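You operate a simulated robot arm through the tools that you are given. There is no shell and no other tool. Be economical: measure what you need, move in short steps, check, and stop when the job is done.

Carry out the task below with a simulated robot arm. There is one attempt and no reset: what you move stays moved.

Task
Charge the flat static meter till FULL lights, dock switch off, then check the sample bag with it.
Fine: stand the meter back in its dock. Set down upright: static meter. Where these are worked on the way, their far stop is far enough and under half their travel is too little: dock switch.

It is judged by the outcome, as a careful person would: the job done as asked, and still so three seconds after it is handed in. It fails if anything else is knocked over, pushed out of place, dropped, spilled or broken.

Robot
A 7-joint arm with a two-finger parallel gripper, fixed in place. Base frame: the origin is at the foot of the arm, x ahead of it, y to its left, z up; the work surface is at about z = 900. Readings come in mm, degrees, newtons and seconds.
With the tool pointing down near the work surface it reaches from about 380 to 900 mm from the base axis. Its first joint turns from -143.0 to 143.0 degrees. Payload 3 kg.
Tool frame: the origin (TCP) lies between the finger pads and is the grasp point; the fingertips stand 30 mm ahead of it; z points along the fingers, y is the line along which they close. The gripper opens to 94 mm. The fingers are 28 mm wide and 10 mm thick; the gripper's body (50 by 96 mm) begins 55 mm behind the TCP.
Orientation is that of the tool frame in the base frame, as a unit quaternion [w, x, y, z]. With the fingers straight down and closing along the base's y, the tool's x points along the base's -x, its y along +y and its z along -z.

Tools
- The arm moves only by the tool send_rows. Its argument "motion" is a list that holds one entry, the list of rows, each a list of 6 numbers: the shift along the tool's x, y, z in mm, then the turn, a rotation vector about the tool's x, y, z in degrees. In form: [[[tx, ty, tz, rx, ry, rz], ...]]. A call has 1 to 10 rows; each row is the pose to reach, as a shift and turn from the pose commanded when the call began, along the tool's axes at that moment. "grip" is the gripper command, from -1 (fully open) to 1 (shut), values between in proportion, set as the call begins (left out, the last holds). A row lasts 0.2 s, in which the tool goes at most 50 mm and 8.6 degrees; a call with a longer step from one row to the next is refused whole, and so is a gripper value outside its range. Where a pose cannot be reached the arm comes as near as it can. A force on the tool above 40 N (or 10 N above the force at the start of the call, whichever is more), or a blocked arm, ends the call early, and 0.2 s more pass. Each finger travels about 72 mm/s and halts on what it meets, pressing with about 30 N; the grip force reading is that of the motor and also rises with nothing between the fingers. The clock runs only during rows and for 0.2 s after the last one: add rows that repeat a pose to give the fingers time. The reply holds the time, the measured pose of the TCP, the force on the tool along the base axes, the opening and the grip force, in the units named above and with some noise, with the torque about the TCP (base axes, N m) and any sound that the robot's microphone picked up.
- Cameras (640 x 400 px; columns grow to the right, rows downward): "scene" is fixed at [402.1, 499.8, 1655.5]; the picture's right is [-0.95, -0.32, 0.00], its down [-0.23, 0.68, -0.70] and it looks along [0.22, -0.67, -0.71] (base axes); focal length 317 px, centre (320, 200). "wrist" rides on the gripper at [76, 14, -102] in the tool frame; the picture's right is [-0.18, 0.98, 0.00], its down [-0.75, -0.14, -0.64] and it looks along [-0.63, -0.12, 0.77] (tool axes); focal length 243 px, centre (320, 200). There is no depth. A picture from a camera that has moved, and an enlarged one, comes with that camera's place and axes in the base frame and with its lens.
- camera(camera): a new picture of that camera. It takes no simulated time.
- close_up(camera, box): a new picture of the part [left, top, right, bottom] of that camera's present view, enlarged. It takes no simulated time.
- hand_in(): hands the job in; it is judged then, once.

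Go step by step. Nothing tells you positions but the pictures and the camera data: compare them with the known pose of the tool, close in by small moves and look again before you grip or let go. The budget is 120 turns and 84 pictures, counting those below and the enlarged ones. Unless the task says otherwise, let go and move clear before handing in, and close with one line.

The tools are called after "Call:" by a JSON object that holds its "fn" and its "kwargs". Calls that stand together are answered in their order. send_rows: Moves the arm, as the interface text tells. Its arguments: {"type":"object","properties":{"motion":{"type":"array"},"grip":{"type":"number"}},"required":["motion"]} The other tools are called the same way: camera (camera) takes a picture; close_up (camera, box) takes an enlarged picture of a part of a camera's view; hand_in () hands the job in.

At the start:

```text
clock: 0.0
eef_pos: [540.4, 98.2, 1246.0]
ee_rot: [0.0, 0.0, 1.0, 0.0]
ft_force: [0.4, 0.5, 0.2]
wrist_torque: [-0.01, 0.03, 0.0]
width: 94.0
grasp_force: 0.1
```

scene: 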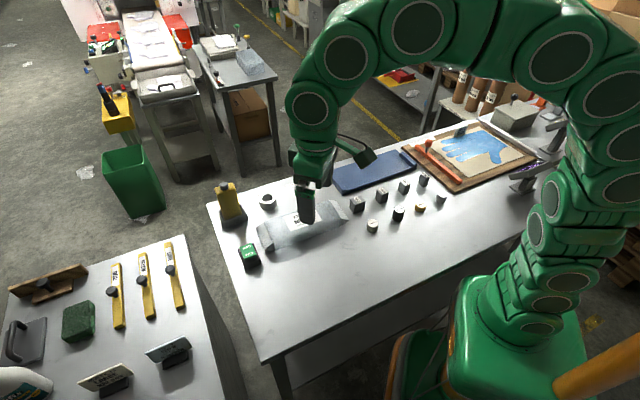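
wrist: 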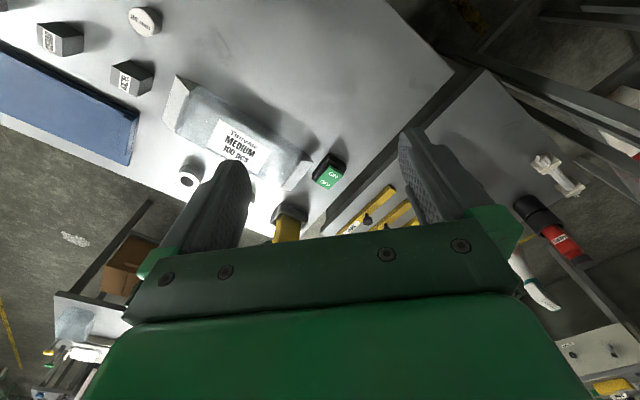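

I see a worktable with a yellow device, a green switch, a bag and small blocks. I'll enlarge to identify the meter, the dock, the switch and the sample bag.

Call:
{"fn": "close_up", "kwargs": {"camera": "scene", "box": [200, 160, 360, 280]}}

Call:
{"fn": "close_up", "kwargs": {"camera": "scene", "box": [320, 120, 560, 250]}}

Call:
{"fn": "close_up", "kwargs": {"camera": "scene", "box": [0, 230, 220, 400]}}

Call:
{"fn": "close_up", "kwargs": {"camera": "wrist", "box": [150, 60, 450, 250]}}

```text
3.33 times, centred on (280, 220) of scene
camera zoom: at [402.1, 499.8, 1655.5], right [-0.95, -0.32, 0.0], down [-0.23, 0.68, -0.7], along [0.22, -0.67, -0.71], focal length 1056 px, centre (453, 133)
```

zoom: 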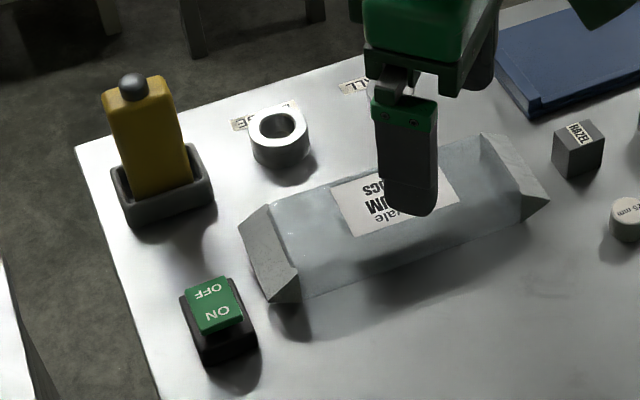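

```text
2.67 times, centred on (440, 185) of scene
camera zoom: at [402.1, 499.8, 1655.5], right [-0.95, -0.32, 0.0], down [-0.23, 0.68, -0.7], along [0.22, -0.67, -0.71], focal length 845 px, centre (0, 240)
```

zoom: 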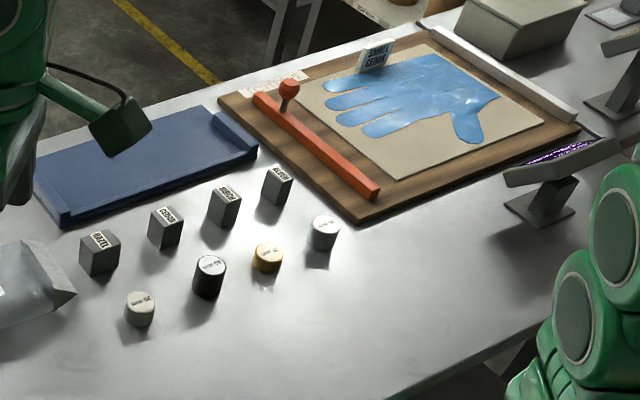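

```text
2.35 times, centred on (110, 315) of scene
camera zoom: at [402.1, 499.8, 1655.5], right [-0.95, -0.32, 0.0], down [-0.23, 0.68, -0.7], along [0.22, -0.67, -0.71], focal length 745 px, centre (814, -71)
```

zoom: 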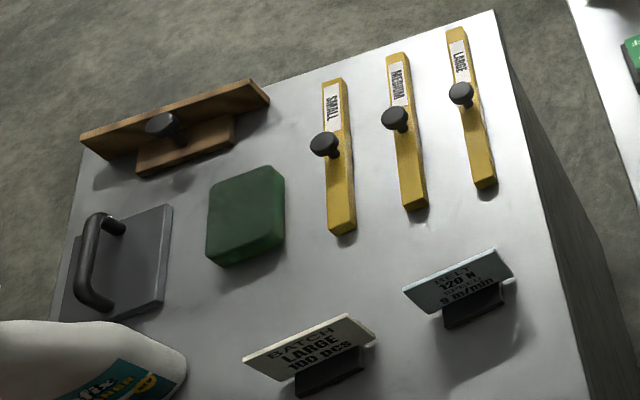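

```text
2.11 times, centred on (300, 155) of wrist
camera zoom: at [464.7, 111.7, 1347.1], right [0.18, 0.98, 0.0], down [0.75, -0.14, 0.64], along [0.63, -0.12, -0.77], focal length 511 px, centre (362, 295)
```

zoom: 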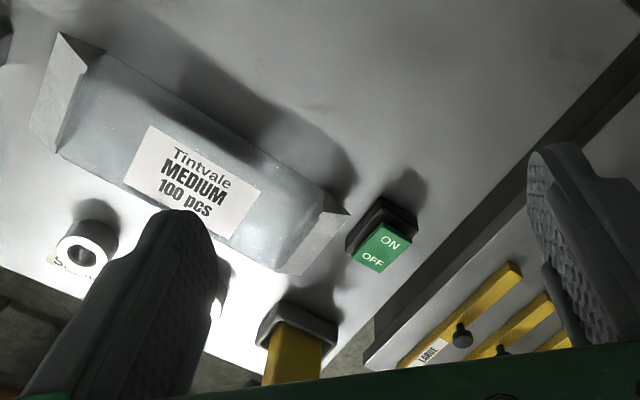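

The yellow device in the dock is likely the meter, with the rocker switch nearer. I'll back the arm off and lower it so the wrist camera can read the labels.

Call:
{"fn": "send_rows", "kwargs": {"motion": [[[40, 0, 20, 0, 0, 0], [80, 0, 40, 0, 0, 0], [120, 0, 60, 0, 0, 0], [120, 0, 60, 0, 0, 0]]]}}

Call:
{"fn": "camera", "kwargs": {"camera": "wrist"}}

Call:
{"fn": "camera", "kwargs": {"camera": "scene"}}

```text
clock: 1.0
eef_pos: [424.2, 98.0, 1185.4]
ee_rot: [0.0, 0.0, 1.0, 0.0]
ft_force: [-0.6, -0.6, -0.1]
wrist_torque: [-0.02, 0.06, 0.02]
width: 93.9
grasp_force: 0.1
```

```text
77 pictures are left
camera wrist: at [347.0, 111.5, 1286.8], right [0.18, 0.98, 0.0], down [0.75, -0.14, 0.64], along [0.63, -0.12, -0.77], focal length 243 px, centre (320, 200)
```

wrist: 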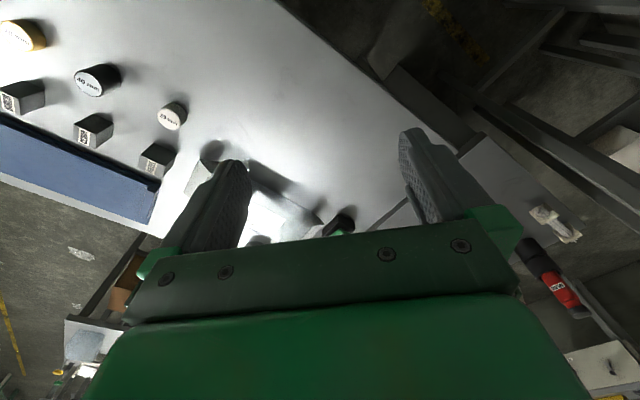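

```text
76 pictures are left
```

scene: 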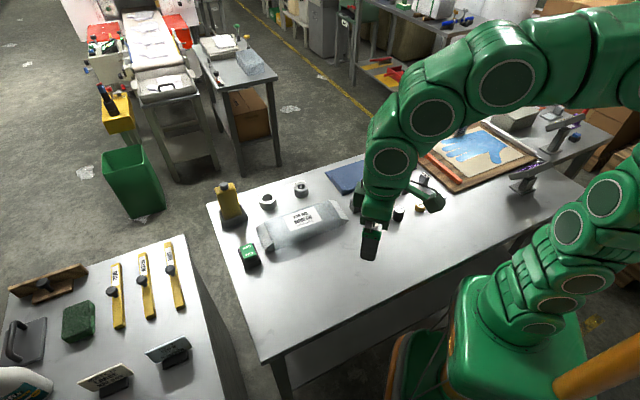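

Call:
{"fn": "close_up", "kwargs": {"camera": "scene", "box": [205, 165, 365, 265]}}

Call:
{"fn": "close_up", "kwargs": {"camera": "scene", "box": [250, 170, 330, 220]}}

Call:
{"fn": "close_up", "kwargs": {"camera": "scene", "box": [205, 175, 285, 225]}}

Call:
{"fn": "close_up", "kwargs": {"camera": "scene", "box": [220, 225, 300, 275]}}

```text
4.00 times, centred on (285, 215) of scene
camera zoom: at [402.1, 499.8, 1655.5], right [-0.95, -0.32, 0.0], down [-0.23, 0.68, -0.7], along [0.22, -0.67, -0.71], focal length 1267 px, centre (460, 140)
```

zoom: 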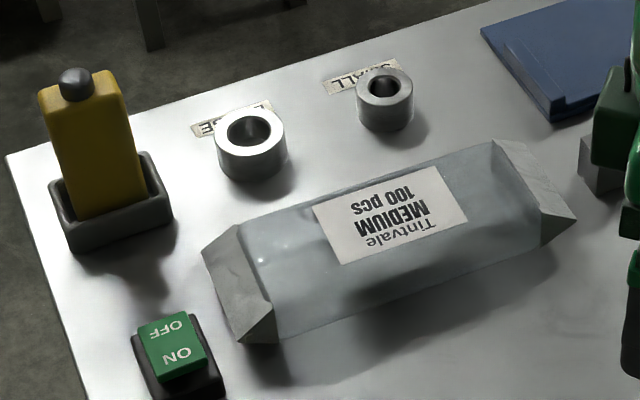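

```text
8.00 times, centred on (290, 195) of scene
camera zoom: at [402.1, 499.8, 1655.5], right [-0.95, -0.32, 0.0], down [-0.23, 0.68, -0.7], along [0.22, -0.67, -0.71], focal length 2534 px, centre (560, 240)
```

zoom: 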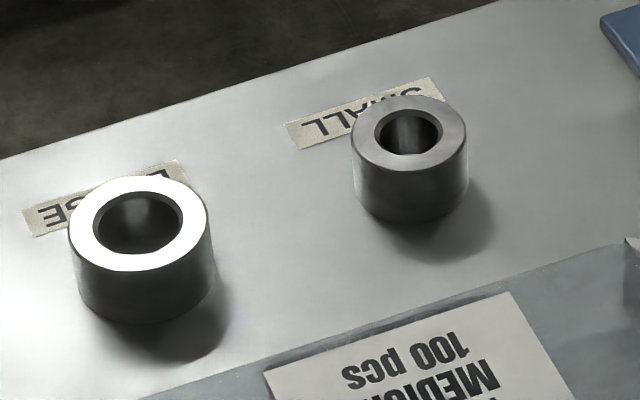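

```text
8.00 times, centred on (245, 200) of scene
camera zoom: at [402.1, 499.8, 1655.5], right [-0.95, -0.32, 0.0], down [-0.23, 0.68, -0.7], along [0.22, -0.67, -0.71], focal length 2534 px, centre (920, 200)
```

zoom: 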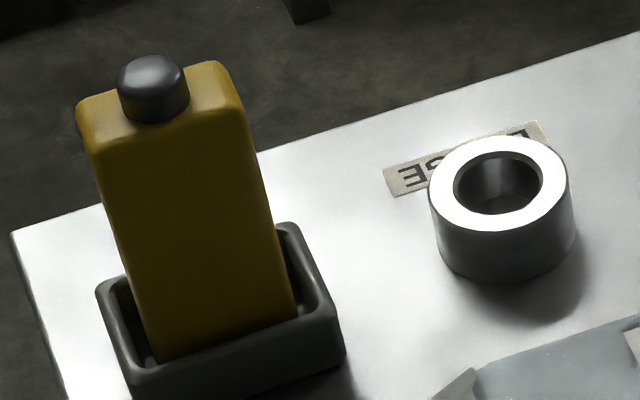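

```text
8.00 times, centred on (260, 250) of scene
camera zoom: at [402.1, 499.8, 1655.5], right [-0.95, -0.32, 0.0], down [-0.23, 0.68, -0.7], along [0.22, -0.67, -0.71], focal length 2534 px, centre (800, -200)
```

zoom: 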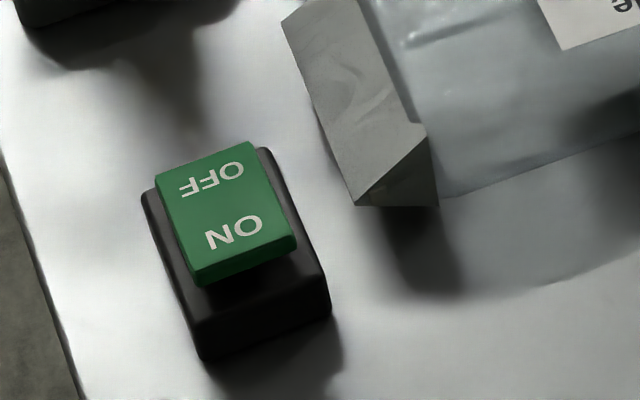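

The rings are gauges, the yellow device standing in the dock is the meter, and the rocker is presently OFF (ON end raised). I'll close the fingers and move up to view the switch, meter and dock with the wrist camera.

Call:
{"fn": "send_rows", "kwargs": {"motion": [[[-45, 0, 0, 0, 0, 0], [-90, 0, 0, 0, 0, 0], [-135, 0, 15, 0, 0, 0], [-180, 0, 30, 0, 0, 0], [-220, 0, 45, 0, 0, 0], [-242, 0, 57, 0, 0, 0], [-242, 0, 57, 0, 0, 0]]], "grip": 1}}

Call:
{"fn": "camera", "kwargs": {"camera": "wrist"}}

```text
clock: 2.6
eef_pos: [665.5, 97.6, 1126.7]
ee_rot: [0.0, 0.0, 1.0, 0.0]
ft_force: [0.2, -0.7, -0.4]
wrist_torque: [0.0, -0.02, 0.02]
width: 0.0
grasp_force: 29.4
```

```text
71 pictures are left
camera wrist: at [588.7, 111.4, 1228.5], right [0.18, 0.98, 0.0], down [0.75, -0.14, 0.64], along [0.63, -0.12, -0.77], focal length 243 px, centre (320, 200)
```

wrist: 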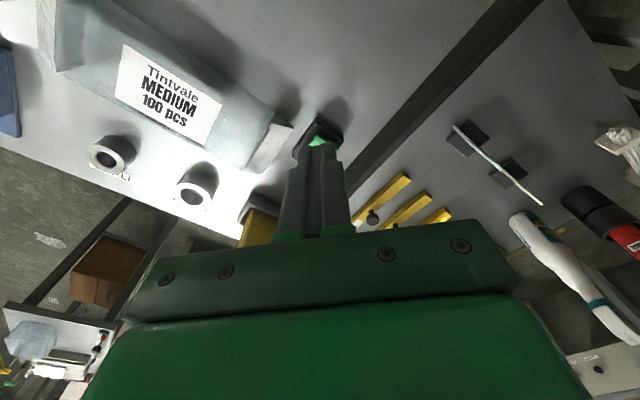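

The fingers hide the switch; I'll shift left (+y) and back a little.

Call:
{"fn": "send_rows", "kwargs": {"motion": [[[15, 35, 0, 0, 0, 0], [30, 70, 0, 0, 0, 0], [30, 70, 0, 0, 0, 0]]]}}

Call:
{"fn": "close_up", "kwargs": {"camera": "wrist", "box": [160, 80, 320, 240]}}

```text
clock: 3.4
eef_pos: [636.2, 168.4, 1126.2]
ee_rot: [0.001, 0.001, 1.0, 0.0]
ft_force: [0.3, 0.9, -0.3]
wrist_torque: [0.0, 0.01, -0.01]
width: 0.0
grasp_force: 30.0
```

```text
2.50 times, centred on (240, 160) of wrist
camera zoom: at [559.3, 182.4, 1228.3], right [0.18, 0.98, 0.0], down [0.75, -0.14, 0.64], along [0.63, -0.12, -0.77], focal length 606 px, centre (520, 300)
```

zoom: 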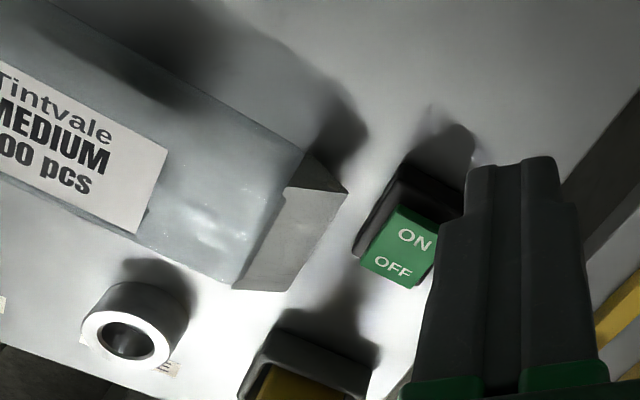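

The table and items are turned about 45°. Rocker: ON lettering about (740, 87, 943), OFF about (760, 66, 936). I'll turn the tool 45° so the camera looks along the rocker axis toward the dock.

Call:
{"fn": "send_rows", "kwargs": {"motion": [[[0, 0, 0, 0, 0, 8], [0, 0, 0, 0, 0, 16], [0, 0, 0, 0, 0, 24], [0, 0, 0, 0, 0, 32], [0, 0, 0, 0, 0, 40], [0, 0, 0, 0, 0, 45], [0, 0, 0, 0, 0, 45]]]}}

Call:
{"fn": "camera", "kwargs": {"camera": "wrist"}}

```text
clock: 5.0
eef_pos: [634.6, 166.3, 1127.9]
ee_rot: [-0.001, 0.383, 0.924, 0.0]
ft_force: [0.0, -0.1, 0.6]
wrist_torque: [-0.01, 0.01, 0.0]
width: 0.0
grasp_force: 30.2
```

```text
69 pictures are left
camera wrist: at [589.7, 231.6, 1229.6], right [0.83, 0.56, 0.0], down [0.43, -0.63, 0.64], along [0.36, -0.53, -0.77], focal length 243 px, centre (320, 200)
```

wrist: 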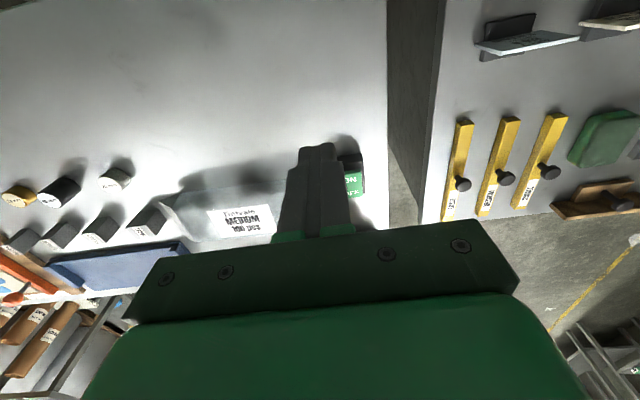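

Aligned with the table now. I'll tilt the camera up ~35° to see the meter's front.

Call:
{"fn": "send_rows", "kwargs": {"motion": [[[0, 0, 0, 0, -8, 0], [0, -20, 0, 0, -16, 0], [0, -40, 0, 0, -24, 0], [0, -60, 0, 0, -32, 0], [0, -80, 0, 0, -35, 0], [0, -80, 0, 0, -35, 0]]]}}

Call:
{"fn": "camera", "kwargs": {"camera": "wrist"}}

```text
clock: 6.4
eef_pos: [576.8, 112.1, 1128.4]
ee_rot: [0.278, 0.365, 0.881, -0.115]
ft_force: [-0.3, 0.6, 0.1]
wrist_torque: [0.02, 0.0, 0.01]
width: 0.0
grasp_force: 29.7
```

```text
68 pictures are left
camera wrist: at [499.8, 207.6, 1168.1], right [0.8, 0.59, 0.11], down [0.08, -0.28, 0.96], along [0.59, -0.76, -0.27], focal length 243 px, centre (320, 200)
```

wrist: 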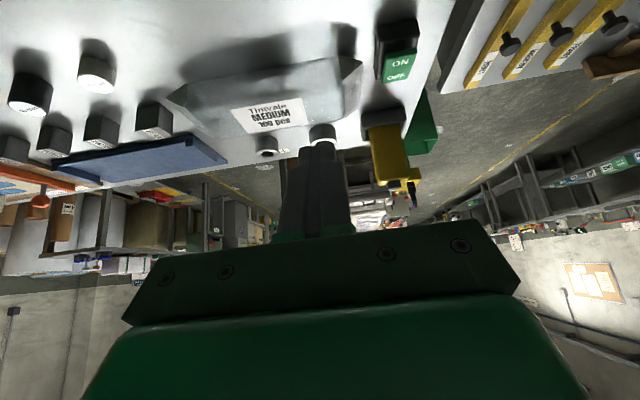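

Call:
{"fn": "close_up", "kwargs": {"camera": "wrist", "box": [340, 10, 460, 210]}}

Call:
{"fn": "close_up", "kwargs": {"camera": "wrist", "box": [350, 90, 440, 200]}}

```text
2.00 times, centred on (400, 110) of wrist
camera zoom: at [499.8, 207.6, 1168.1], right [0.8, 0.59, 0.11], down [0.08, -0.28, 0.96], along [0.59, -0.76, -0.27], focal length 485 px, centre (160, 380)
```

zoom: 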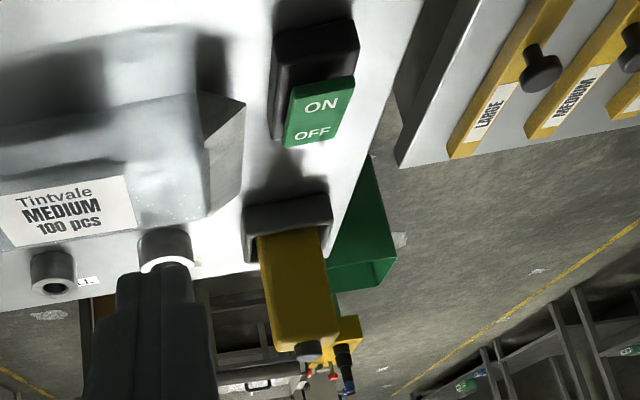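

```text
3.64 times, centred on (395, 145) of wrist
camera zoom: at [499.8, 207.6, 1168.1], right [0.8, 0.59, 0.11], down [0.08, -0.28, 0.96], along [0.59, -0.76, -0.27], focal length 882 px, centre (47, 400)
```

zoom: 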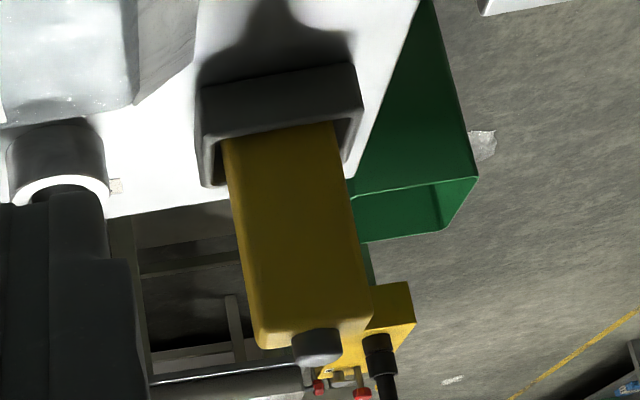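

No lamp visible on this side yet. I'll return to vertical and go press the ON end of the rocker.

Call:
{"fn": "send_rows", "kwargs": {"motion": [[[0, 0, 0, 0, 8, 0], [0, 20, 0, 0, 16, 0], [0, 40, 0, 0, 24, 0], [0, 60, 0, 0, 32, 0], [0, 80, 0, 0, 35, 0], [0, 80, 0, 0, 35, 0]]]}}

```text
clock: 7.8
eef_pos: [633.6, 166.3, 1126.9]
ee_rot: [0.0, 0.383, 0.924, 0.0]
ft_force: [-0.4, 0.7, -0.7]
wrist_torque: [0.01, -0.01, 0.02]
width: 0.1
grasp_force: 29.8
```

Call:
{"fn": "send_rows", "kwargs": {"motion": [[[-43, 6, 25, 0, 0, 0], [-86, 12, 50, 0, 0, 0], [-129, 18, 75, 0, 0, 0], [-129, 18, 110, 0, 0, 0], [-129, 18, 110, 0, 0, 0]]]}}

Call:
{"fn": "close_up", "kwargs": {"camera": "scene", "box": [210, 210, 306, 270]}}

Call:
{"fn": "close_up", "kwargs": {"camera": "wrist", "box": [240, 60, 480, 250]}}

```text
clock: 9.0
eef_pos: [739.2, 89.3, 1017.1]
ee_rot: [0.0, 0.383, 0.924, 0.001]
ft_force: [-0.2, 0.4, 0.3]
wrist_torque: [0.0, -0.01, 0.02]
width: 0.1
grasp_force: 30.5
```

```text
6.67 times, centred on (258, 240) of scene
camera zoom: at [402.1, 499.8, 1655.5], right [-0.95, -0.32, 0.0], down [-0.23, 0.68, -0.7], along [0.22, -0.67, -0.71], focal length 2112 px, centre (733, -67)
```

zoom: 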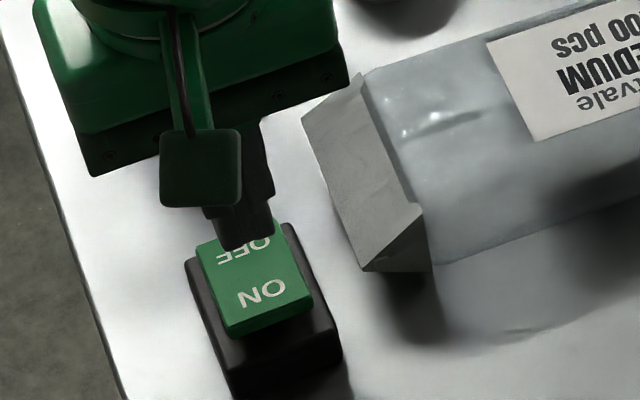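

```text
2.11 times, centred on (360, 155) of wrist
camera zoom: at [695.4, 152.6, 1119.3], right [0.82, 0.57, 0.0], down [0.43, -0.63, 0.64], along [0.36, -0.53, -0.77], focal length 511 px, centre (236, 295)
```

zoom: 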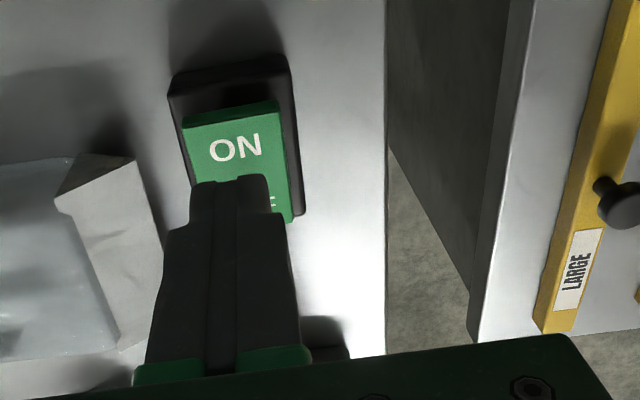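

The tip lines up with the ON half (lettering ~ (739, 88)). I'll shift ~4 mm outward and press down in small steps.

Call:
{"fn": "send_rows", "kwargs": {"motion": [[[4, 0, 15, 0, 0, 0], [4, 0, 32, 0, 0, 0], [4, 0, 40, 0, 0, 0], [4, 0, 45, 0, 0, 0], [4, 0, 50, 0, 0, 0], [4, 0, 55, 0, 0, 0], [4, 0, 60, 0, 0, 0], [4, 0, 63, 0, 0, 0]]]}}

Call:
{"fn": "close_up", "kwargs": {"camera": "scene", "box": [210, 160, 306, 270]}}

```text
clock: 10.4
eef_pos: [735.3, 91.5, 967.8]
ee_rot: [0.003, 0.383, 0.924, 0.001]
ft_force: [-6.1, 0.8, 12.4]
wrist_torque: [-0.12, 0.05, -0.04]
width: 0.1
grasp_force: 30.2
stopped in row 6: the force on the tool passed its limit at 55 N (the readings are from after the stop); the commanded pose is now the measured one
```

```text
3.64 times, centred on (258, 215) of scene
camera zoom: at [402.1, 499.8, 1655.5], right [-0.95, -0.32, 0.0], down [-0.23, 0.68, -0.7], along [0.22, -0.67, -0.71], focal length 1152 px, centre (546, 146)
```

zoom: 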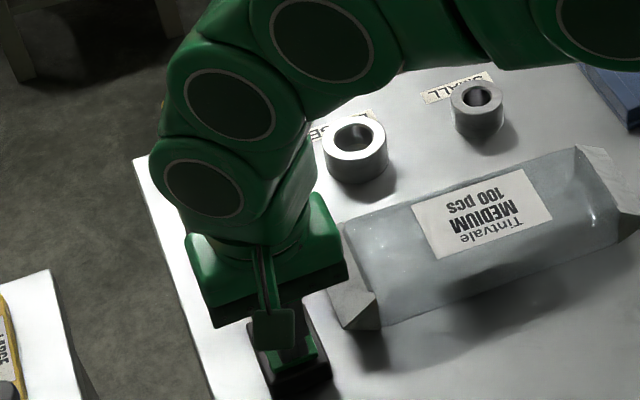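

It pressed to a stop (55 N peak). I'll lift and back away to check the rocker and meter.

Call:
{"fn": "send_rows", "kwargs": {"motion": [[[0, 0, -40, 0, 0, 0], [30, 0, -80, 0, 0, 0], [60, 0, -120, 0, 0, 0], [100, 0, -140, 0, 0, 0], [140, -20, -150, 0, 0, 0], [180, -50, -150, 0, 0, 0], [180, -80, -150, 0, 0, 0]]]}}

Call:
{"fn": "close_up", "kwargs": {"camera": "scene", "box": [200, 170, 296, 280]}}

Call:
{"fn": "camera", "kwargs": {"camera": "wrist"}}

```text
clock: 12.0
eef_pos: [550.3, 162.5, 1114.4]
ee_rot: [0.002, 0.383, 0.924, 0.0]
ft_force: [-0.1, -0.5, -0.3]
wrist_torque: [-0.05, 0.0, 0.0]
width: 0.2
grasp_force: 29.6
```

```text
3.64 times, centred on (248, 225) of scene
camera zoom: at [402.1, 499.8, 1655.5], right [-0.95, -0.32, 0.0], down [-0.23, 0.68, -0.7], along [0.22, -0.67, -0.71], focal length 1152 px, centre (582, 109)
```

zoom: 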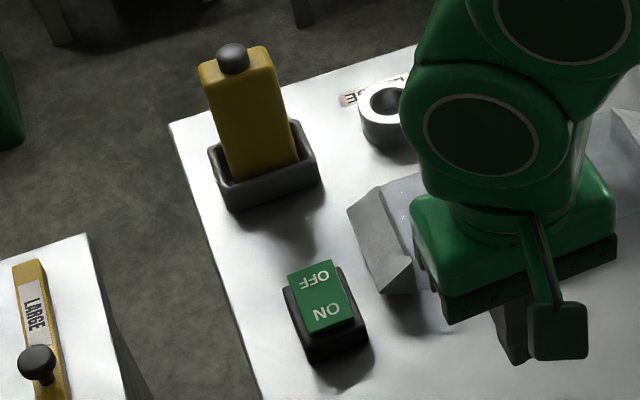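

```text
61 pictures are left
camera wrist: at [505.4, 225.2, 1217.0], right [0.82, 0.57, 0.0], down [0.43, -0.63, 0.64], along [0.37, -0.53, -0.77], focal length 243 px, centre (320, 200)
```

wrist: 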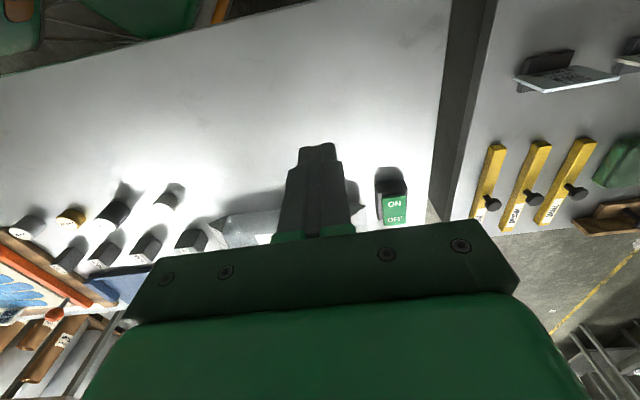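

Call:
{"fn": "close_up", "kwargs": {"camera": "scene", "box": [220, 225, 300, 275]}}

Call:
{"fn": "close_up", "kwargs": {"camera": "wrist", "box": [360, 150, 440, 230]}}

```text
8.00 times, centred on (260, 250) of scene
camera zoom: at [402.1, 499.8, 1655.5], right [-0.95, -0.32, 0.0], down [-0.23, 0.68, -0.7], along [0.22, -0.67, -0.71], focal length 2534 px, centre (800, -200)
```

zoom: 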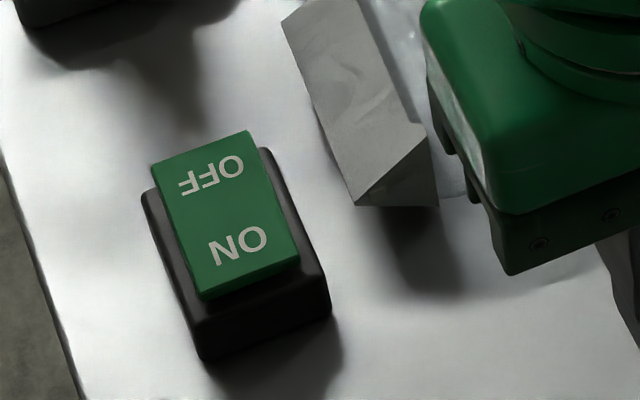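

```text
5.00 times, centred on (400, 190) of wrist
camera zoom: at [505.4, 225.2, 1217.0], right [0.82, 0.57, 0.0], down [0.43, -0.63, 0.64], along [0.37, -0.53, -0.77], focal length 1213 px, centre (-80, 250)
```

zoom: 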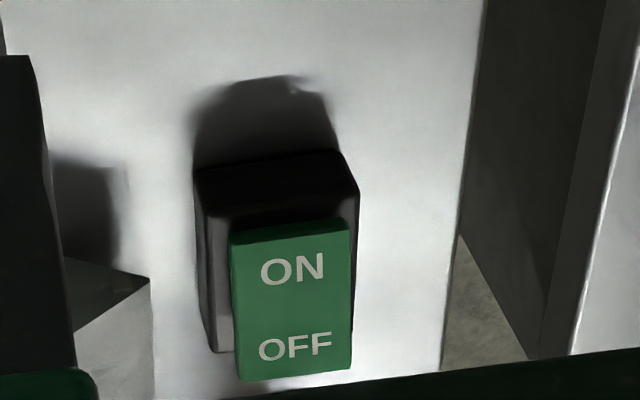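

The rocker has moved over to ON. Now I'll wait a couple of seconds and look for lights on the meter.

Call:
{"fn": "send_rows", "kwargs": {"motion": [[[0, -20, 0, 0, 0, 0], [0, -40, 0, 0, 0, 0], [0, -40, 0, 0, 0, 0], [0, -40, 0, 0, 0, 0], [0, -40, 0, 0, 0, 0], [0, -40, 0, 0, 0, 0], [0, -40, 0, 0, 0, 0], [0, -40, 0, 0, 0, 0], [0, -40, 0, 0, 0, 0], [0, -40, 0, 0, 0, 0]]]}}

Call:
{"fn": "close_up", "kwargs": {"camera": "scene", "box": [200, 165, 280, 225]}}

```text
clock: 14.2
eef_pos: [523.8, 134.2, 1114.3]
ee_rot: [0.001, 0.383, 0.924, 0.0]
ft_force: [-0.6, -0.3, 1.3]
wrist_torque: [-0.02, -0.02, 0.03]
width: 0.1
grasp_force: 29.9
```

```text
6.67 times, centred on (240, 195) of scene
camera zoom: at [402.1, 499.8, 1655.5], right [-0.95, -0.32, 0.0], down [-0.23, 0.68, -0.7], along [0.22, -0.67, -0.71], focal length 2112 px, centre (853, 233)
```

zoom: 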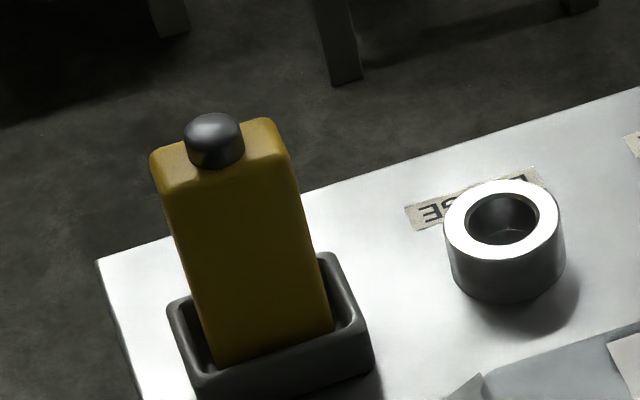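

No light on this side. I'll check the small displays at the right end of the table, too.

Call:
{"fn": "close_up", "kwargs": {"camera": "scene", "box": [480, 100, 600, 200]}}

```text
4.00 times, centred on (540, 150) of scene
camera zoom: at [402.1, 499.8, 1655.5], right [-0.95, -0.32, 0.0], down [-0.23, 0.68, -0.7], along [0.22, -0.67, -0.71], focal length 1267 px, centre (-560, 400)
```

zoom: 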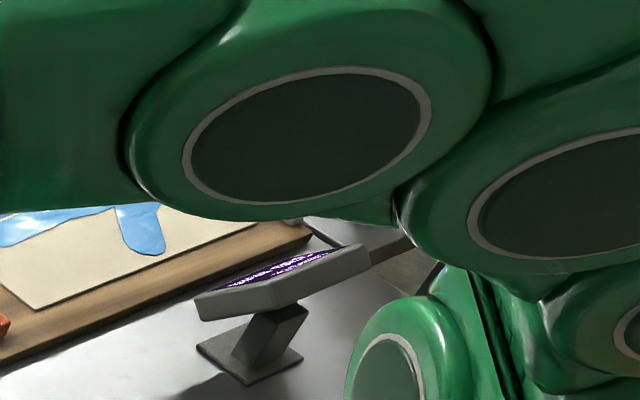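

I'll swing the camera round to the far side of the meter (turn 135° about the tool axis), staying high.

Call:
{"fn": "send_rows", "kwargs": {"motion": [[[0, 0, -10, 0, 0, -8.5], [0, 0, -20, 0, 0, -17], [0, 0, -30, 0, 0, -25.5], [0, 0, -40, 0, 0, -34], [0, 0, -50, 0, 0, -42.5], [0, 0, -60, 0, 0, -51], [0, 0, -70, 0, 0, -59.5], [0, 0, -80, 0, 0, -68], [0, 0, -80, 0, 0, -76.5], [0, 0, -80, 0, 0, -85]]]}}

Call:
{"fn": "send_rows", "kwargs": {"motion": [[[0, 0, 0, 0, 0, -8.5], [0, 0, 0, 0, 0, -17], [0, 0, 0, 0, 0, -25.5], [0, 0, 0, 0, 0, -34], [0, 0, 0, 0, 0, -42.5], [0, 0, 0, 0, 0, -50], [0, 0, 0, 0, 0, -50]]]}}

Call:
{"fn": "camera", "kwargs": {"camera": "wrist"}}

```text
clock: 16.4
eef_pos: [520.1, 133.5, 1196.2]
ee_rot: [0.001, -0.343, 0.939, 0.0]
ft_force: [0.3, -0.4, 0.2]
wrist_torque: [-0.02, -0.03, 0.0]
width: 0.0
grasp_force: 30.2
```

```text
clock: 18.0
eef_pos: [522.7, 133.4, 1196.5]
ee_rot: [-0.001, 0.708, -0.707, 0.001]
ft_force: [-0.5, 0.2, 0.2]
wrist_torque: [0.0, 0.01, -0.01]
width: 0.0
grasp_force: 30.2
```

```text
56 pictures are left
camera wrist: at [508.3, 57.3, 1298.0], right [-0.98, 0.18, 0.0], down [0.14, 0.75, 0.64], along [0.12, 0.63, -0.77], focal length 243 px, centre (320, 200)
```

wrist: 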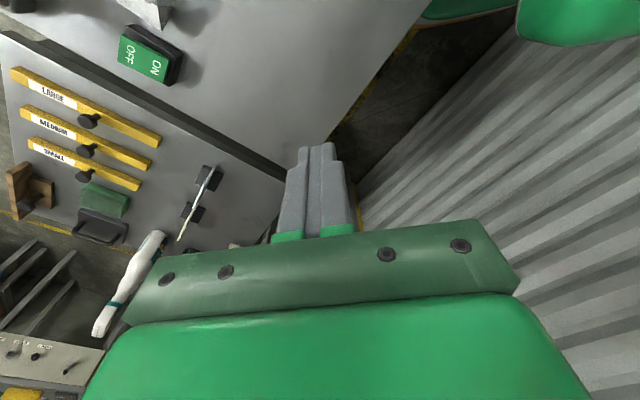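

Call:
{"fn": "send_rows", "kwargs": {"motion": [[[29, -35, 0, 0, 0, 0], [58, -70, 0, 0, 0, 0], [87, -105, 0, 0, 0, 0], [116, -140, 0, 0, 0, 0], [145, -175, 0, 0, 0, 0], [174, -210, 0, 0, 0, 0], [203, -245, 10, 0, 0, 0], [232, -280, 25, 0, 0, 0], [261, -315, 40, 0, 0, 0], [261, -315, 40, 0, 0, 0]]]}}

Call:
{"fn": "camera", "kwargs": {"camera": "wrist"}}

```text
clock: 20.2
eef_pos: [803.5, -101.7, 1154.9]
ee_rot: [-0.002, 0.707, -0.707, 0.002]
ft_force: [0.4, -0.6, 1.3]
wrist_torque: [0.02, 0.03, 0.0]
width: 0.0
grasp_force: 29.7
out of reach, approached as far as the arm can: row 8, 9, 10
```

```text
55 pictures are left
camera wrist: at [788.2, -178.5, 1256.9], right [-0.98, 0.18, 0.0], down [0.14, 0.75, 0.64], along [0.12, 0.63, -0.77], focal length 243 px, centre (320, 200)
```

wrist: 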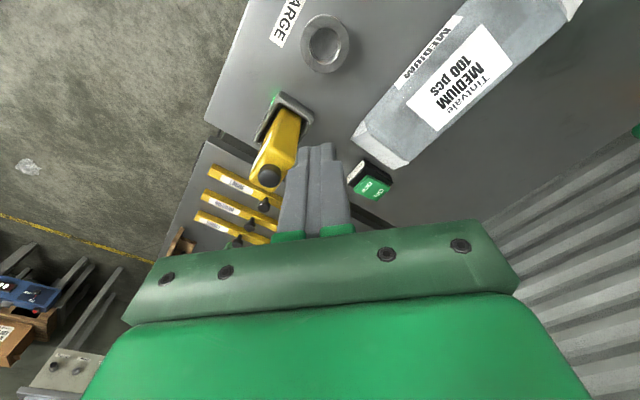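

Call:
{"fn": "close_up", "kwargs": {"camera": "wrist", "box": [235, 75, 335, 200]}}

Call:
{"fn": "close_up", "kwargs": {"camera": "wrist", "box": [245, 80, 295, 120]}}

```text
3.20 times, centred on (285, 138) of wrist
camera zoom: at [788.2, -178.5, 1256.9], right [-0.98, 0.18, 0.0], down [0.14, 0.75, 0.64], along [0.12, 0.63, -0.77], focal length 776 px, centre (432, 400)
```

zoom: 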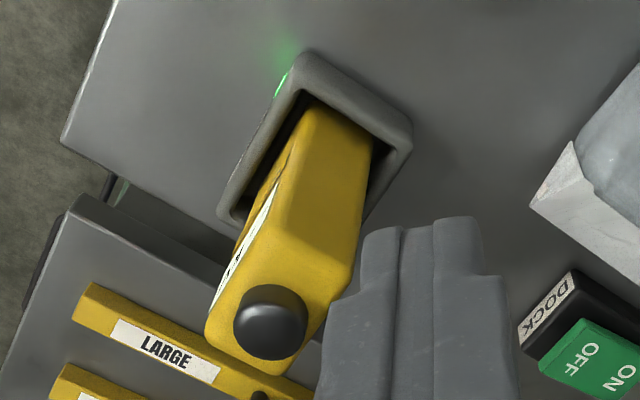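

```text
10.00 times, centred on (270, 100) of wrist
camera zoom: at [788.2, -178.5, 1256.9], right [-0.98, 0.18, 0.0], down [0.14, 0.75, 0.64], along [0.12, 0.63, -0.77], focal length 2426 px, centre (820, 1200)
```

zoom: 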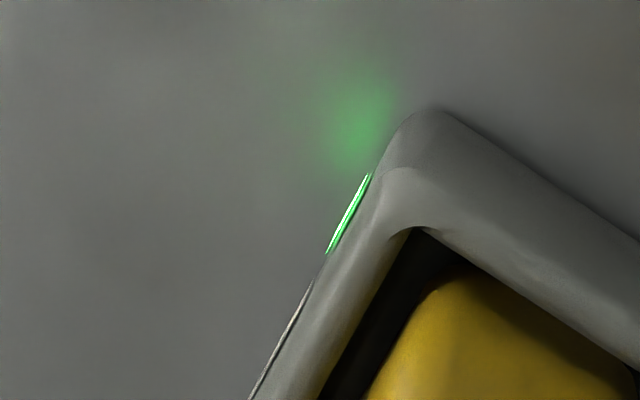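

A green lamp is lit on the dock's far face. I need a better view to read its label, so I'll go further round and turn more.

Call:
{"fn": "send_rows", "kwargs": {"motion": [[[20, 10, 0, 0, 0, -8], [40, 20, 0, 0, 0, -16], [60, 30, 0, 0, 0, -24], [80, 36, 0, 0, 0, -32], [98, 43, 0, 0, 0, -36], [98, 43, 0, 0, 0, -36]]]}}

Call:
{"fn": "send_rows", "kwargs": {"motion": [[[0, 0, 0, 0, -8, 0], [0, 0, 0, 0, -16, 0], [0, 0, 0, 0, -24, 0], [0, 0, 0, 0, -24, 0]]]}}

Call:
{"fn": "camera", "kwargs": {"camera": "wrist"}}

```text
clock: 21.6
eef_pos: [756.5, -198.4, 1157.3]
ee_rot: [-0.001, 0.891, -0.453, 0.002]
ft_force: [0.0, 0.7, -0.1]
wrist_torque: [0.02, -0.02, 0.03]
width: 0.0
grasp_force: 30.5
```

```text
clock: 22.6
eef_pos: [656.7, -172.6, 1119.3]
ee_rot: [-0.095, 0.872, -0.444, -0.183]
ft_force: [0.4, 0.1, -0.1]
wrist_torque: [0.0, -0.02, 0.02]
width: 0.0
grasp_force: 30.1
out of reach, approached as far as the arm can: row 1, 2, 3, 4
```

```text
52 pictures are left
camera wrist: at [710.6, -270.9, 1181.8], right [-0.89, -0.44, 0.07], down [-0.14, 0.43, 0.89], along [-0.43, 0.79, -0.44], focal length 243 px, centre (320, 200)
```

wrist: 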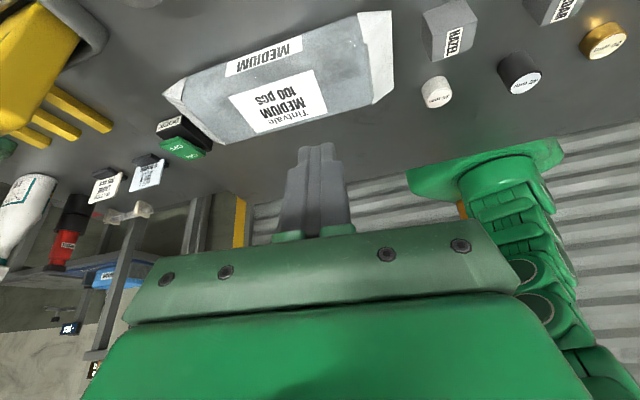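

The tilt ran out of reach and turned too far. I'll undo the tilt and turn back some.

Call:
{"fn": "send_rows", "kwargs": {"motion": [[[0, 0, 0, 0, 8, 0], [0, 0, 0, 0, 16, 0], [0, 0, 0, 0, 24, 0], [0, 0, 0, 0, 24, 0]]]}}

Call:
{"fn": "send_rows", "kwargs": {"motion": [[[0, 0, 0, 0, 0, 8], [0, 0, 0, 0, 0, 16], [0, 0, 0, 0, 0, 24], [0, 0, 0, 0, 0, 30], [0, 0, 0, 0, 0, 30]]]}}

```text
clock: 23.6
eef_pos: [658.3, -169.4, 1119.6]
ee_rot: [-0.001, 0.891, -0.453, 0.003]
ft_force: [0.4, -0.1, 0.1]
wrist_torque: [0.01, 0.0, 0.0]
width: 0.0
grasp_force: 29.5
```

```text
clock: 24.8
eef_pos: [658.8, -167.3, 1118.8]
ee_rot: [-0.001, 0.742, -0.67, 0.001]
ft_force: [0.6, -0.2, 0.1]
wrist_torque: [0.03, 0.04, -0.01]
width: 0.1
grasp_force: 29.7
```

Call:
{"fn": "send_rows", "kwargs": {"motion": [[[23, -33, 0, 0, 0, 0], [46, -66, 0, 0, 0, 0], [69, -99, 0, 0, 0, 0], [69, -99, 0, 0, 0, 0]]]}}

Call:
{"fn": "camera", "kwargs": {"camera": "wrist"}}

```text
clock: 25.8
eef_pos: [762.6, -224.4, 1117.0]
ee_rot: [-0.001, 0.743, -0.67, 0.002]
ft_force: [-0.1, -0.5, 0.2]
wrist_torque: [0.02, 0.0, -0.01]
width: 0.0
grasp_force: 29.8
```

```text
51 pictures are left
camera wrist: at [756.9, -302.0, 1218.8], right [-1.0, 0.08, 0.0], down [0.06, 0.76, 0.64], along [0.05, 0.64, -0.77], focal length 243 px, centre (320, 200)
```

wrist: 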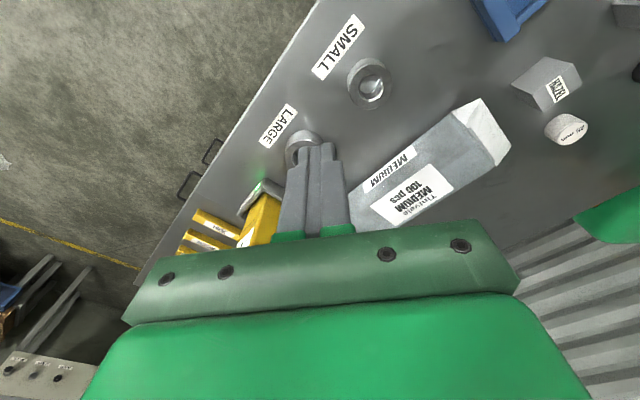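

Call:
{"fn": "close_up", "kwargs": {"camera": "wrist", "box": [220, 170, 300, 250]}}

Call:
{"fn": "close_up", "kwargs": {"camera": "wrist", "box": [235, 170, 285, 220]}}

```text
5.00 times, centred on (260, 210) of wrist
camera zoom: at [756.9, -302.0, 1218.8], right [-1.0, 0.08, 0.0], down [0.06, 0.76, 0.64], along [0.05, 0.64, -0.77], focal length 1213 px, centre (620, 150)
```

zoom: 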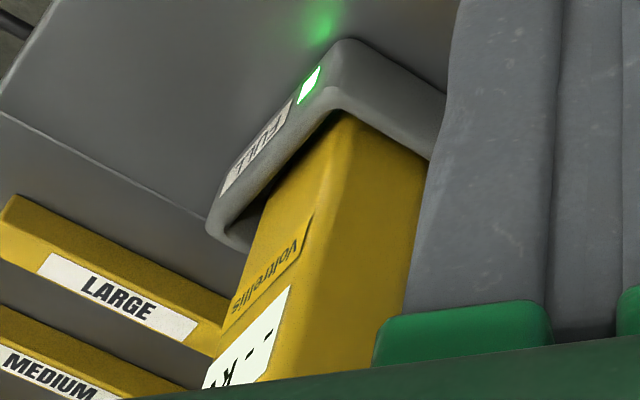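

```text
8.00 times, centred on (260, 195) of wrist
camera zoom: at [756.9, -302.0, 1218.8], right [-1.0, 0.08, 0.0], down [0.06, 0.76, 0.64], along [0.05, 0.64, -0.77], focal length 1941 px, centre (800, 240)
```

zoom: 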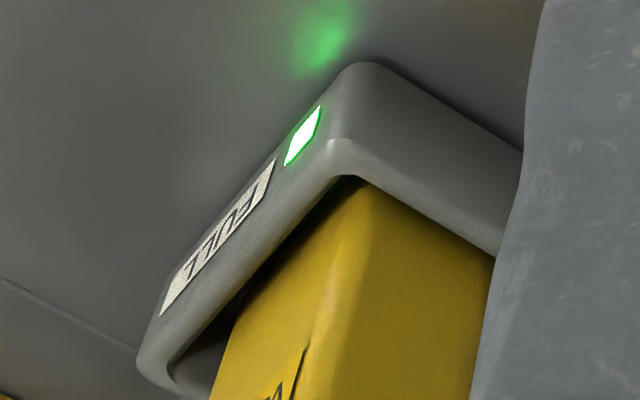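

FULL is lit on the dock, and the meter's display is on its far face. Now I'll go back and press the OFF end of the rocker.

Call:
{"fn": "send_rows", "kwargs": {"motion": [[[-38, 8, -10, 0, 0, 8.5], [-76, 16, -20, 0, 0, 17], [-115, 24, -20, 0, 0, 25.5], [-154, 32, -20, 0, 0, 34], [-192, 41, -20, 0, 0, 42.5], [-230, 50, -20, 0, 0, 51], [-268, 58, -20, 0, 0, 59.5], [-307, 66, -20, 0, 0, 68], [-346, 75, -20, 0, 0, 76.5], [-384, 83, -20, 0, 0, 85]]]}}

Call:
{"fn": "send_rows", "kwargs": {"motion": [[[0, 0, 0, 0, 0, 8.5], [0, 0, 0, 0, 0, 17], [0, 0, 0, 0, 0, 25.5], [0, 0, 0, 0, 0, 34], [0, 0, 0, 0, 0, 42.5], [0, 0, 0, 0, 0, 51], [0, 0, 0, 0, 0, 54], [0, 0, 0, 0, 0, 54]]]}}

```text
clock: 28.0
eef_pos: [638.3, 149.8, 1137.7]
ee_rot: [0.002, -0.095, 0.995, 0.001]
ft_force: [-0.3, -1.2, 0.3]
wrist_torque: [-0.02, -0.01, 0.02]
width: 0.0
grasp_force: 29.6
```

```text
clock: 29.8
eef_pos: [641.6, 147.5, 1137.1]
ee_rot: [0.001, 0.367, 0.93, 0.001]
ft_force: [0.8, -0.7, -0.7]
wrist_torque: [-0.02, 0.01, 0.03]
width: 0.1
grasp_force: 29.7
```

Call:
{"fn": "send_rows", "kwargs": {"motion": [[[-40, 6, 20, 0, 0, 2], [-80, 12, 50, 0, 0, 2], [-120, 18, 80, 0, 0, 2], [-147, 21, 110, 0, 0, 2], [-147, 21, 122, 0, 0, 2], [-147, 21, 122, 0, 0, 2]]]}}

Call:
{"fn": "close_up", "kwargs": {"camera": "wrist", "box": [240, 60, 480, 250]}}

Call:
{"fn": "close_up", "kwargs": {"camera": "scene", "box": [210, 200, 306, 275]}}

```text
refused: row 2 steps farther than a row can; nothing moved
```

```text
2.11 times, centred on (360, 155) of wrist
camera zoom: at [595.2, 210.4, 1239.0], right [0.81, 0.59, 0.0], down [0.45, -0.62, 0.64], along [0.38, -0.52, -0.77], focal length 511 px, centre (236, 295)
```

zoom: 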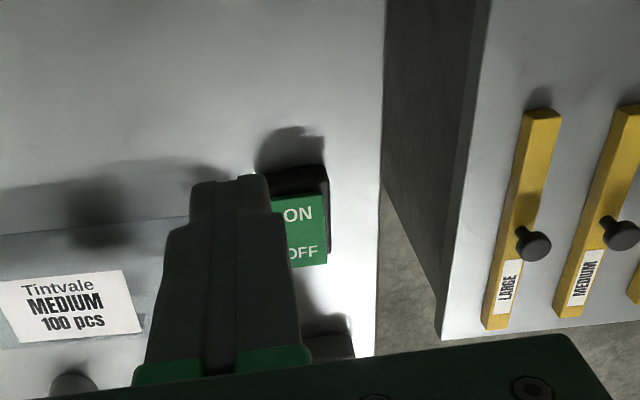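

```text
5.33 times, centred on (258, 238) of scene
camera zoom: at [402.1, 499.8, 1655.5], right [-0.95, -0.32, 0.0], down [-0.23, 0.68, -0.7], along [0.22, -0.67, -0.71], focal length 1689 px, centre (651, 0)
```

zoom: 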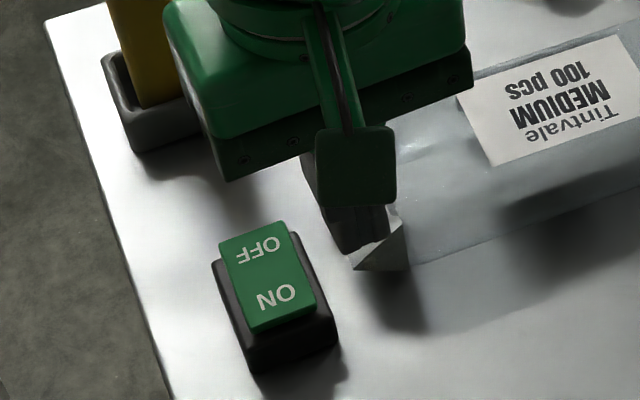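

Call:
{"fn": "send_rows", "kwargs": {"motion": [[[-38, 6, 20, 0, 0, 2], [-76, 12, 45, 0, 0, 2], [-114, 18, 72, 0, 0, 2], [-147, 21, 100, 0, 0, 2], [-147, 21, 122, 0, 0, 2], [-147, 21, 122, 0, 0, 2]]]}}

Call:
{"fn": "close_up", "kwargs": {"camera": "wrist", "box": [240, 60, 480, 250]}}

```text
clock: 31.2
eef_pos: [762.4, 62.4, 1014.6]
ee_rot: [0.001, 0.383, 0.924, 0.001]
ft_force: [0.3, -0.1, -0.2]
wrist_torque: [0.0, 0.0, -0.03]
width: 0.0
grasp_force: 29.9
```

```text
2.11 times, centred on (360, 155) of wrist
camera zoom: at [718.5, 126.3, 1116.2], right [0.83, 0.56, 0.0], down [0.43, -0.63, 0.64], along [0.37, -0.53, -0.77], focal length 511 px, centre (236, 295)
```

zoom: 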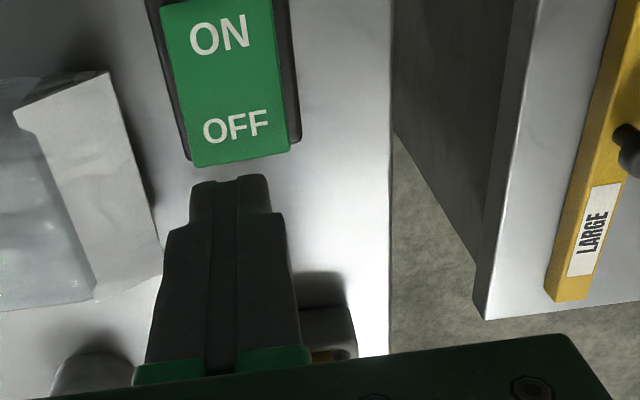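

I'm right at the OFF end's edge; I'll shift back 5 mm and press.

Call:
{"fn": "send_rows", "kwargs": {"motion": [[[5, 0, 15, 0, 0, 0], [5, 0, 30, 0, 0, 0], [5, 0, 37, 0, 0, 0], [5, 0, 42, 0, 0, 0], [5, 0, 47, 0, 0, 0], [5, 0, 52, 0, 0, 0], [5, 0, 57, 0, 0, 0]]]}}

Call:
{"fn": "send_rows", "kwargs": {"motion": [[[0, 0, -40, 0, 0, 0], [30, 0, -80, 0, 0, 0], [60, 0, -110, 0, 0, 0], [90, 0, -120, 0, 0, 0], [130, 0, -120, 0, 0, 0], [160, 0, -120, 0, 0, 0], [160, 0, -120, 0, 0, 0]]], "grip": -1}}

Call:
{"fn": "close_up", "kwargs": {"camera": "scene", "box": [220, 225, 300, 275]}}

Call:
{"fn": "camera", "kwargs": {"camera": "wrist"}}

```text
clock: 32.6
eef_pos: [761.4, 64.5, 968.3]
ee_rot: [0.003, 0.383, 0.924, 0.002]
ft_force: [-1.6, -0.2, 3.6]
wrist_torque: [0.02, 0.05, 0.01]
width: 0.0
grasp_force: 29.8
stopped in row 7: the force on the tool passed its limit at 52 N (the readings are from after the stop); the commanded pose is now the measured one
```

```text
clock: 34.2
eef_pos: [648.5, 177.8, 1084.6]
ee_rot: [0.003, 0.383, 0.924, 0.001]
ft_force: [-0.4, -0.5, 0.3]
wrist_torque: [-0.01, -0.01, 0.03]
width: 93.8
grasp_force: 0.0
```

```text
8.00 times, centred on (260, 250) of scene
camera zoom: at [402.1, 499.8, 1655.5], right [-0.95, -0.32, 0.0], down [-0.23, 0.68, -0.7], along [0.22, -0.67, -0.71], focal length 2534 px, centre (800, -200)
```

zoom: 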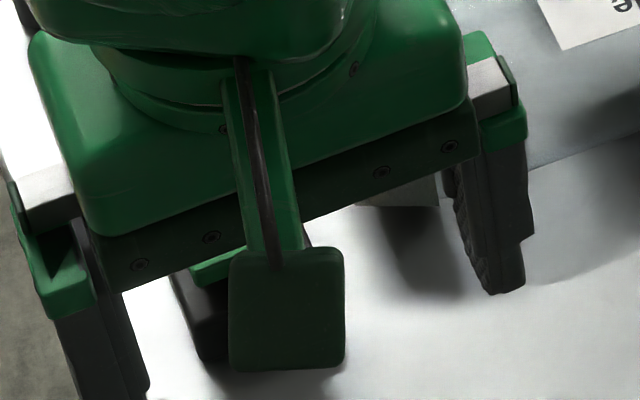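

```text
44 pictures are left
camera wrist: at [603.7, 241.5, 1185.6], right [0.83, 0.56, 0.01], down [0.43, -0.63, 0.64], along [0.37, -0.53, -0.76], focal length 243 px, centre (320, 200)
```

wrist: 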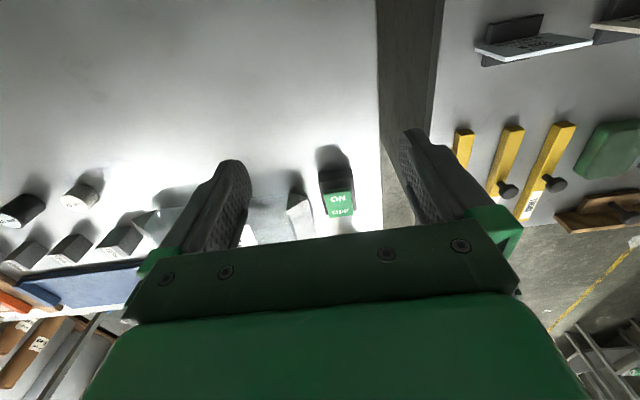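

Pressed. I'll check the rocker, then tilt the tool 45° outward for the meter approach.

Call:
{"fn": "close_up", "kwargs": {"camera": "wrist", "box": [300, 140, 380, 225]}}

Call:
{"fn": "send_rows", "kwargs": {"motion": [[[0, 0, 0, 0, -8, 0], [0, 0, 0, 0, -16, 0], [0, 0, 0, 0, -24, 0], [0, 0, 0, 0, -32, 0], [0, 0, 0, 0, -40, 0], [0, 0, 0, 0, -45, 0], [0, 0, 0, 0, -45, 0]]]}}

Call:
{"fn": "camera", "kwargs": {"camera": "wrist"}}

```text
4.71 times, centred on (340, 182) of wrist
camera zoom: at [603.7, 241.5, 1185.6], right [0.83, 0.56, 0.01], down [0.43, -0.63, 0.64], along [0.37, -0.53, -0.76], focal length 1142 px, centre (226, 282)
```

zoom: 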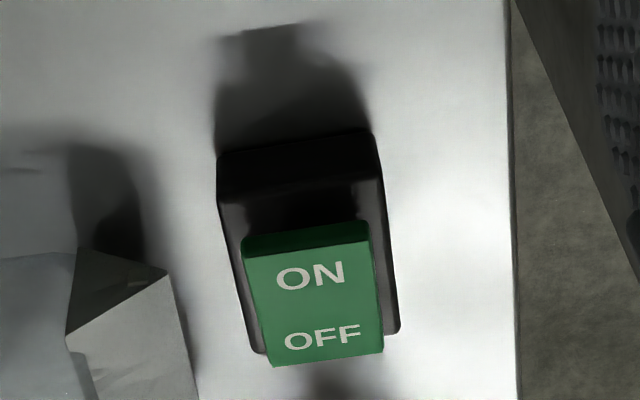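

```text
clock: 35.8
eef_pos: [647.4, 177.0, 1086.7]
ee_rot: [0.357, 0.354, 0.852, -0.145]
ft_force: [0.2, -0.3, 0.4]
wrist_torque: [0.06, 0.0, -0.01]
width: 93.8
grasp_force: 0.0
```

```text
42 pictures are left
camera wrist: at [567.9, 277.5, 1104.0], right [0.79, 0.6, 0.14], down [-0.05, -0.16, 0.99], along [0.62, -0.78, -0.09], focal length 243 px, centre (320, 200)
```

wrist: 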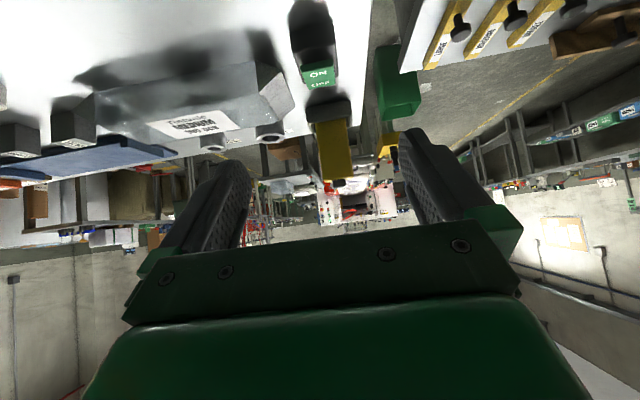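

The rocker is OFF again. The meter lies nearly straight ahead between the fingers; I'll measure it.

Call:
{"fn": "close_up", "kwargs": {"camera": "wrist", "box": [290, 80, 390, 200]}}

Call:
{"fn": "close_up", "kwargs": {"camera": "scene", "box": [200, 165, 280, 245]}}

```text
3.33 times, centred on (340, 140) of wrist
camera zoom: at [567.9, 277.5, 1104.0], right [0.79, 0.6, 0.14], down [-0.05, -0.16, 0.99], along [0.62, -0.78, -0.09], focal length 809 px, centre (253, 400)
```

zoom: 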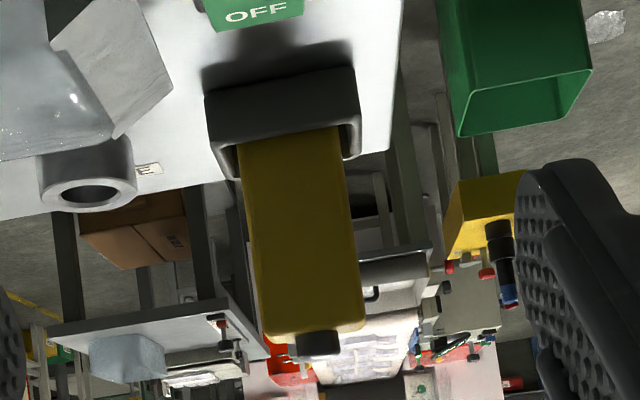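

```text
5.00 times, centred on (240, 205) of scene
camera zoom: at [402.1, 499.8, 1655.5], right [-0.95, -0.32, 0.0], down [-0.23, 0.68, -0.7], along [0.22, -0.67, -0.71], focal length 1584 px, centre (720, 175)
```

zoom: 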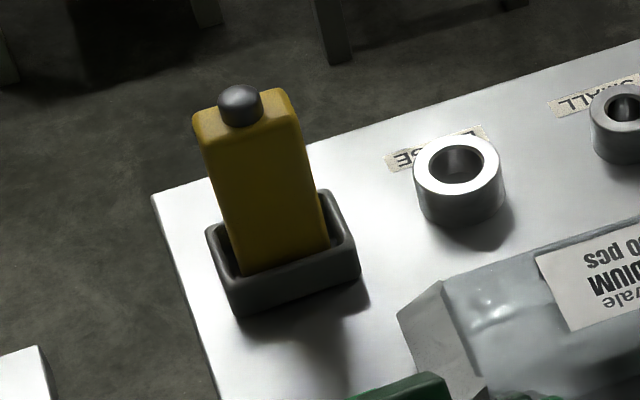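

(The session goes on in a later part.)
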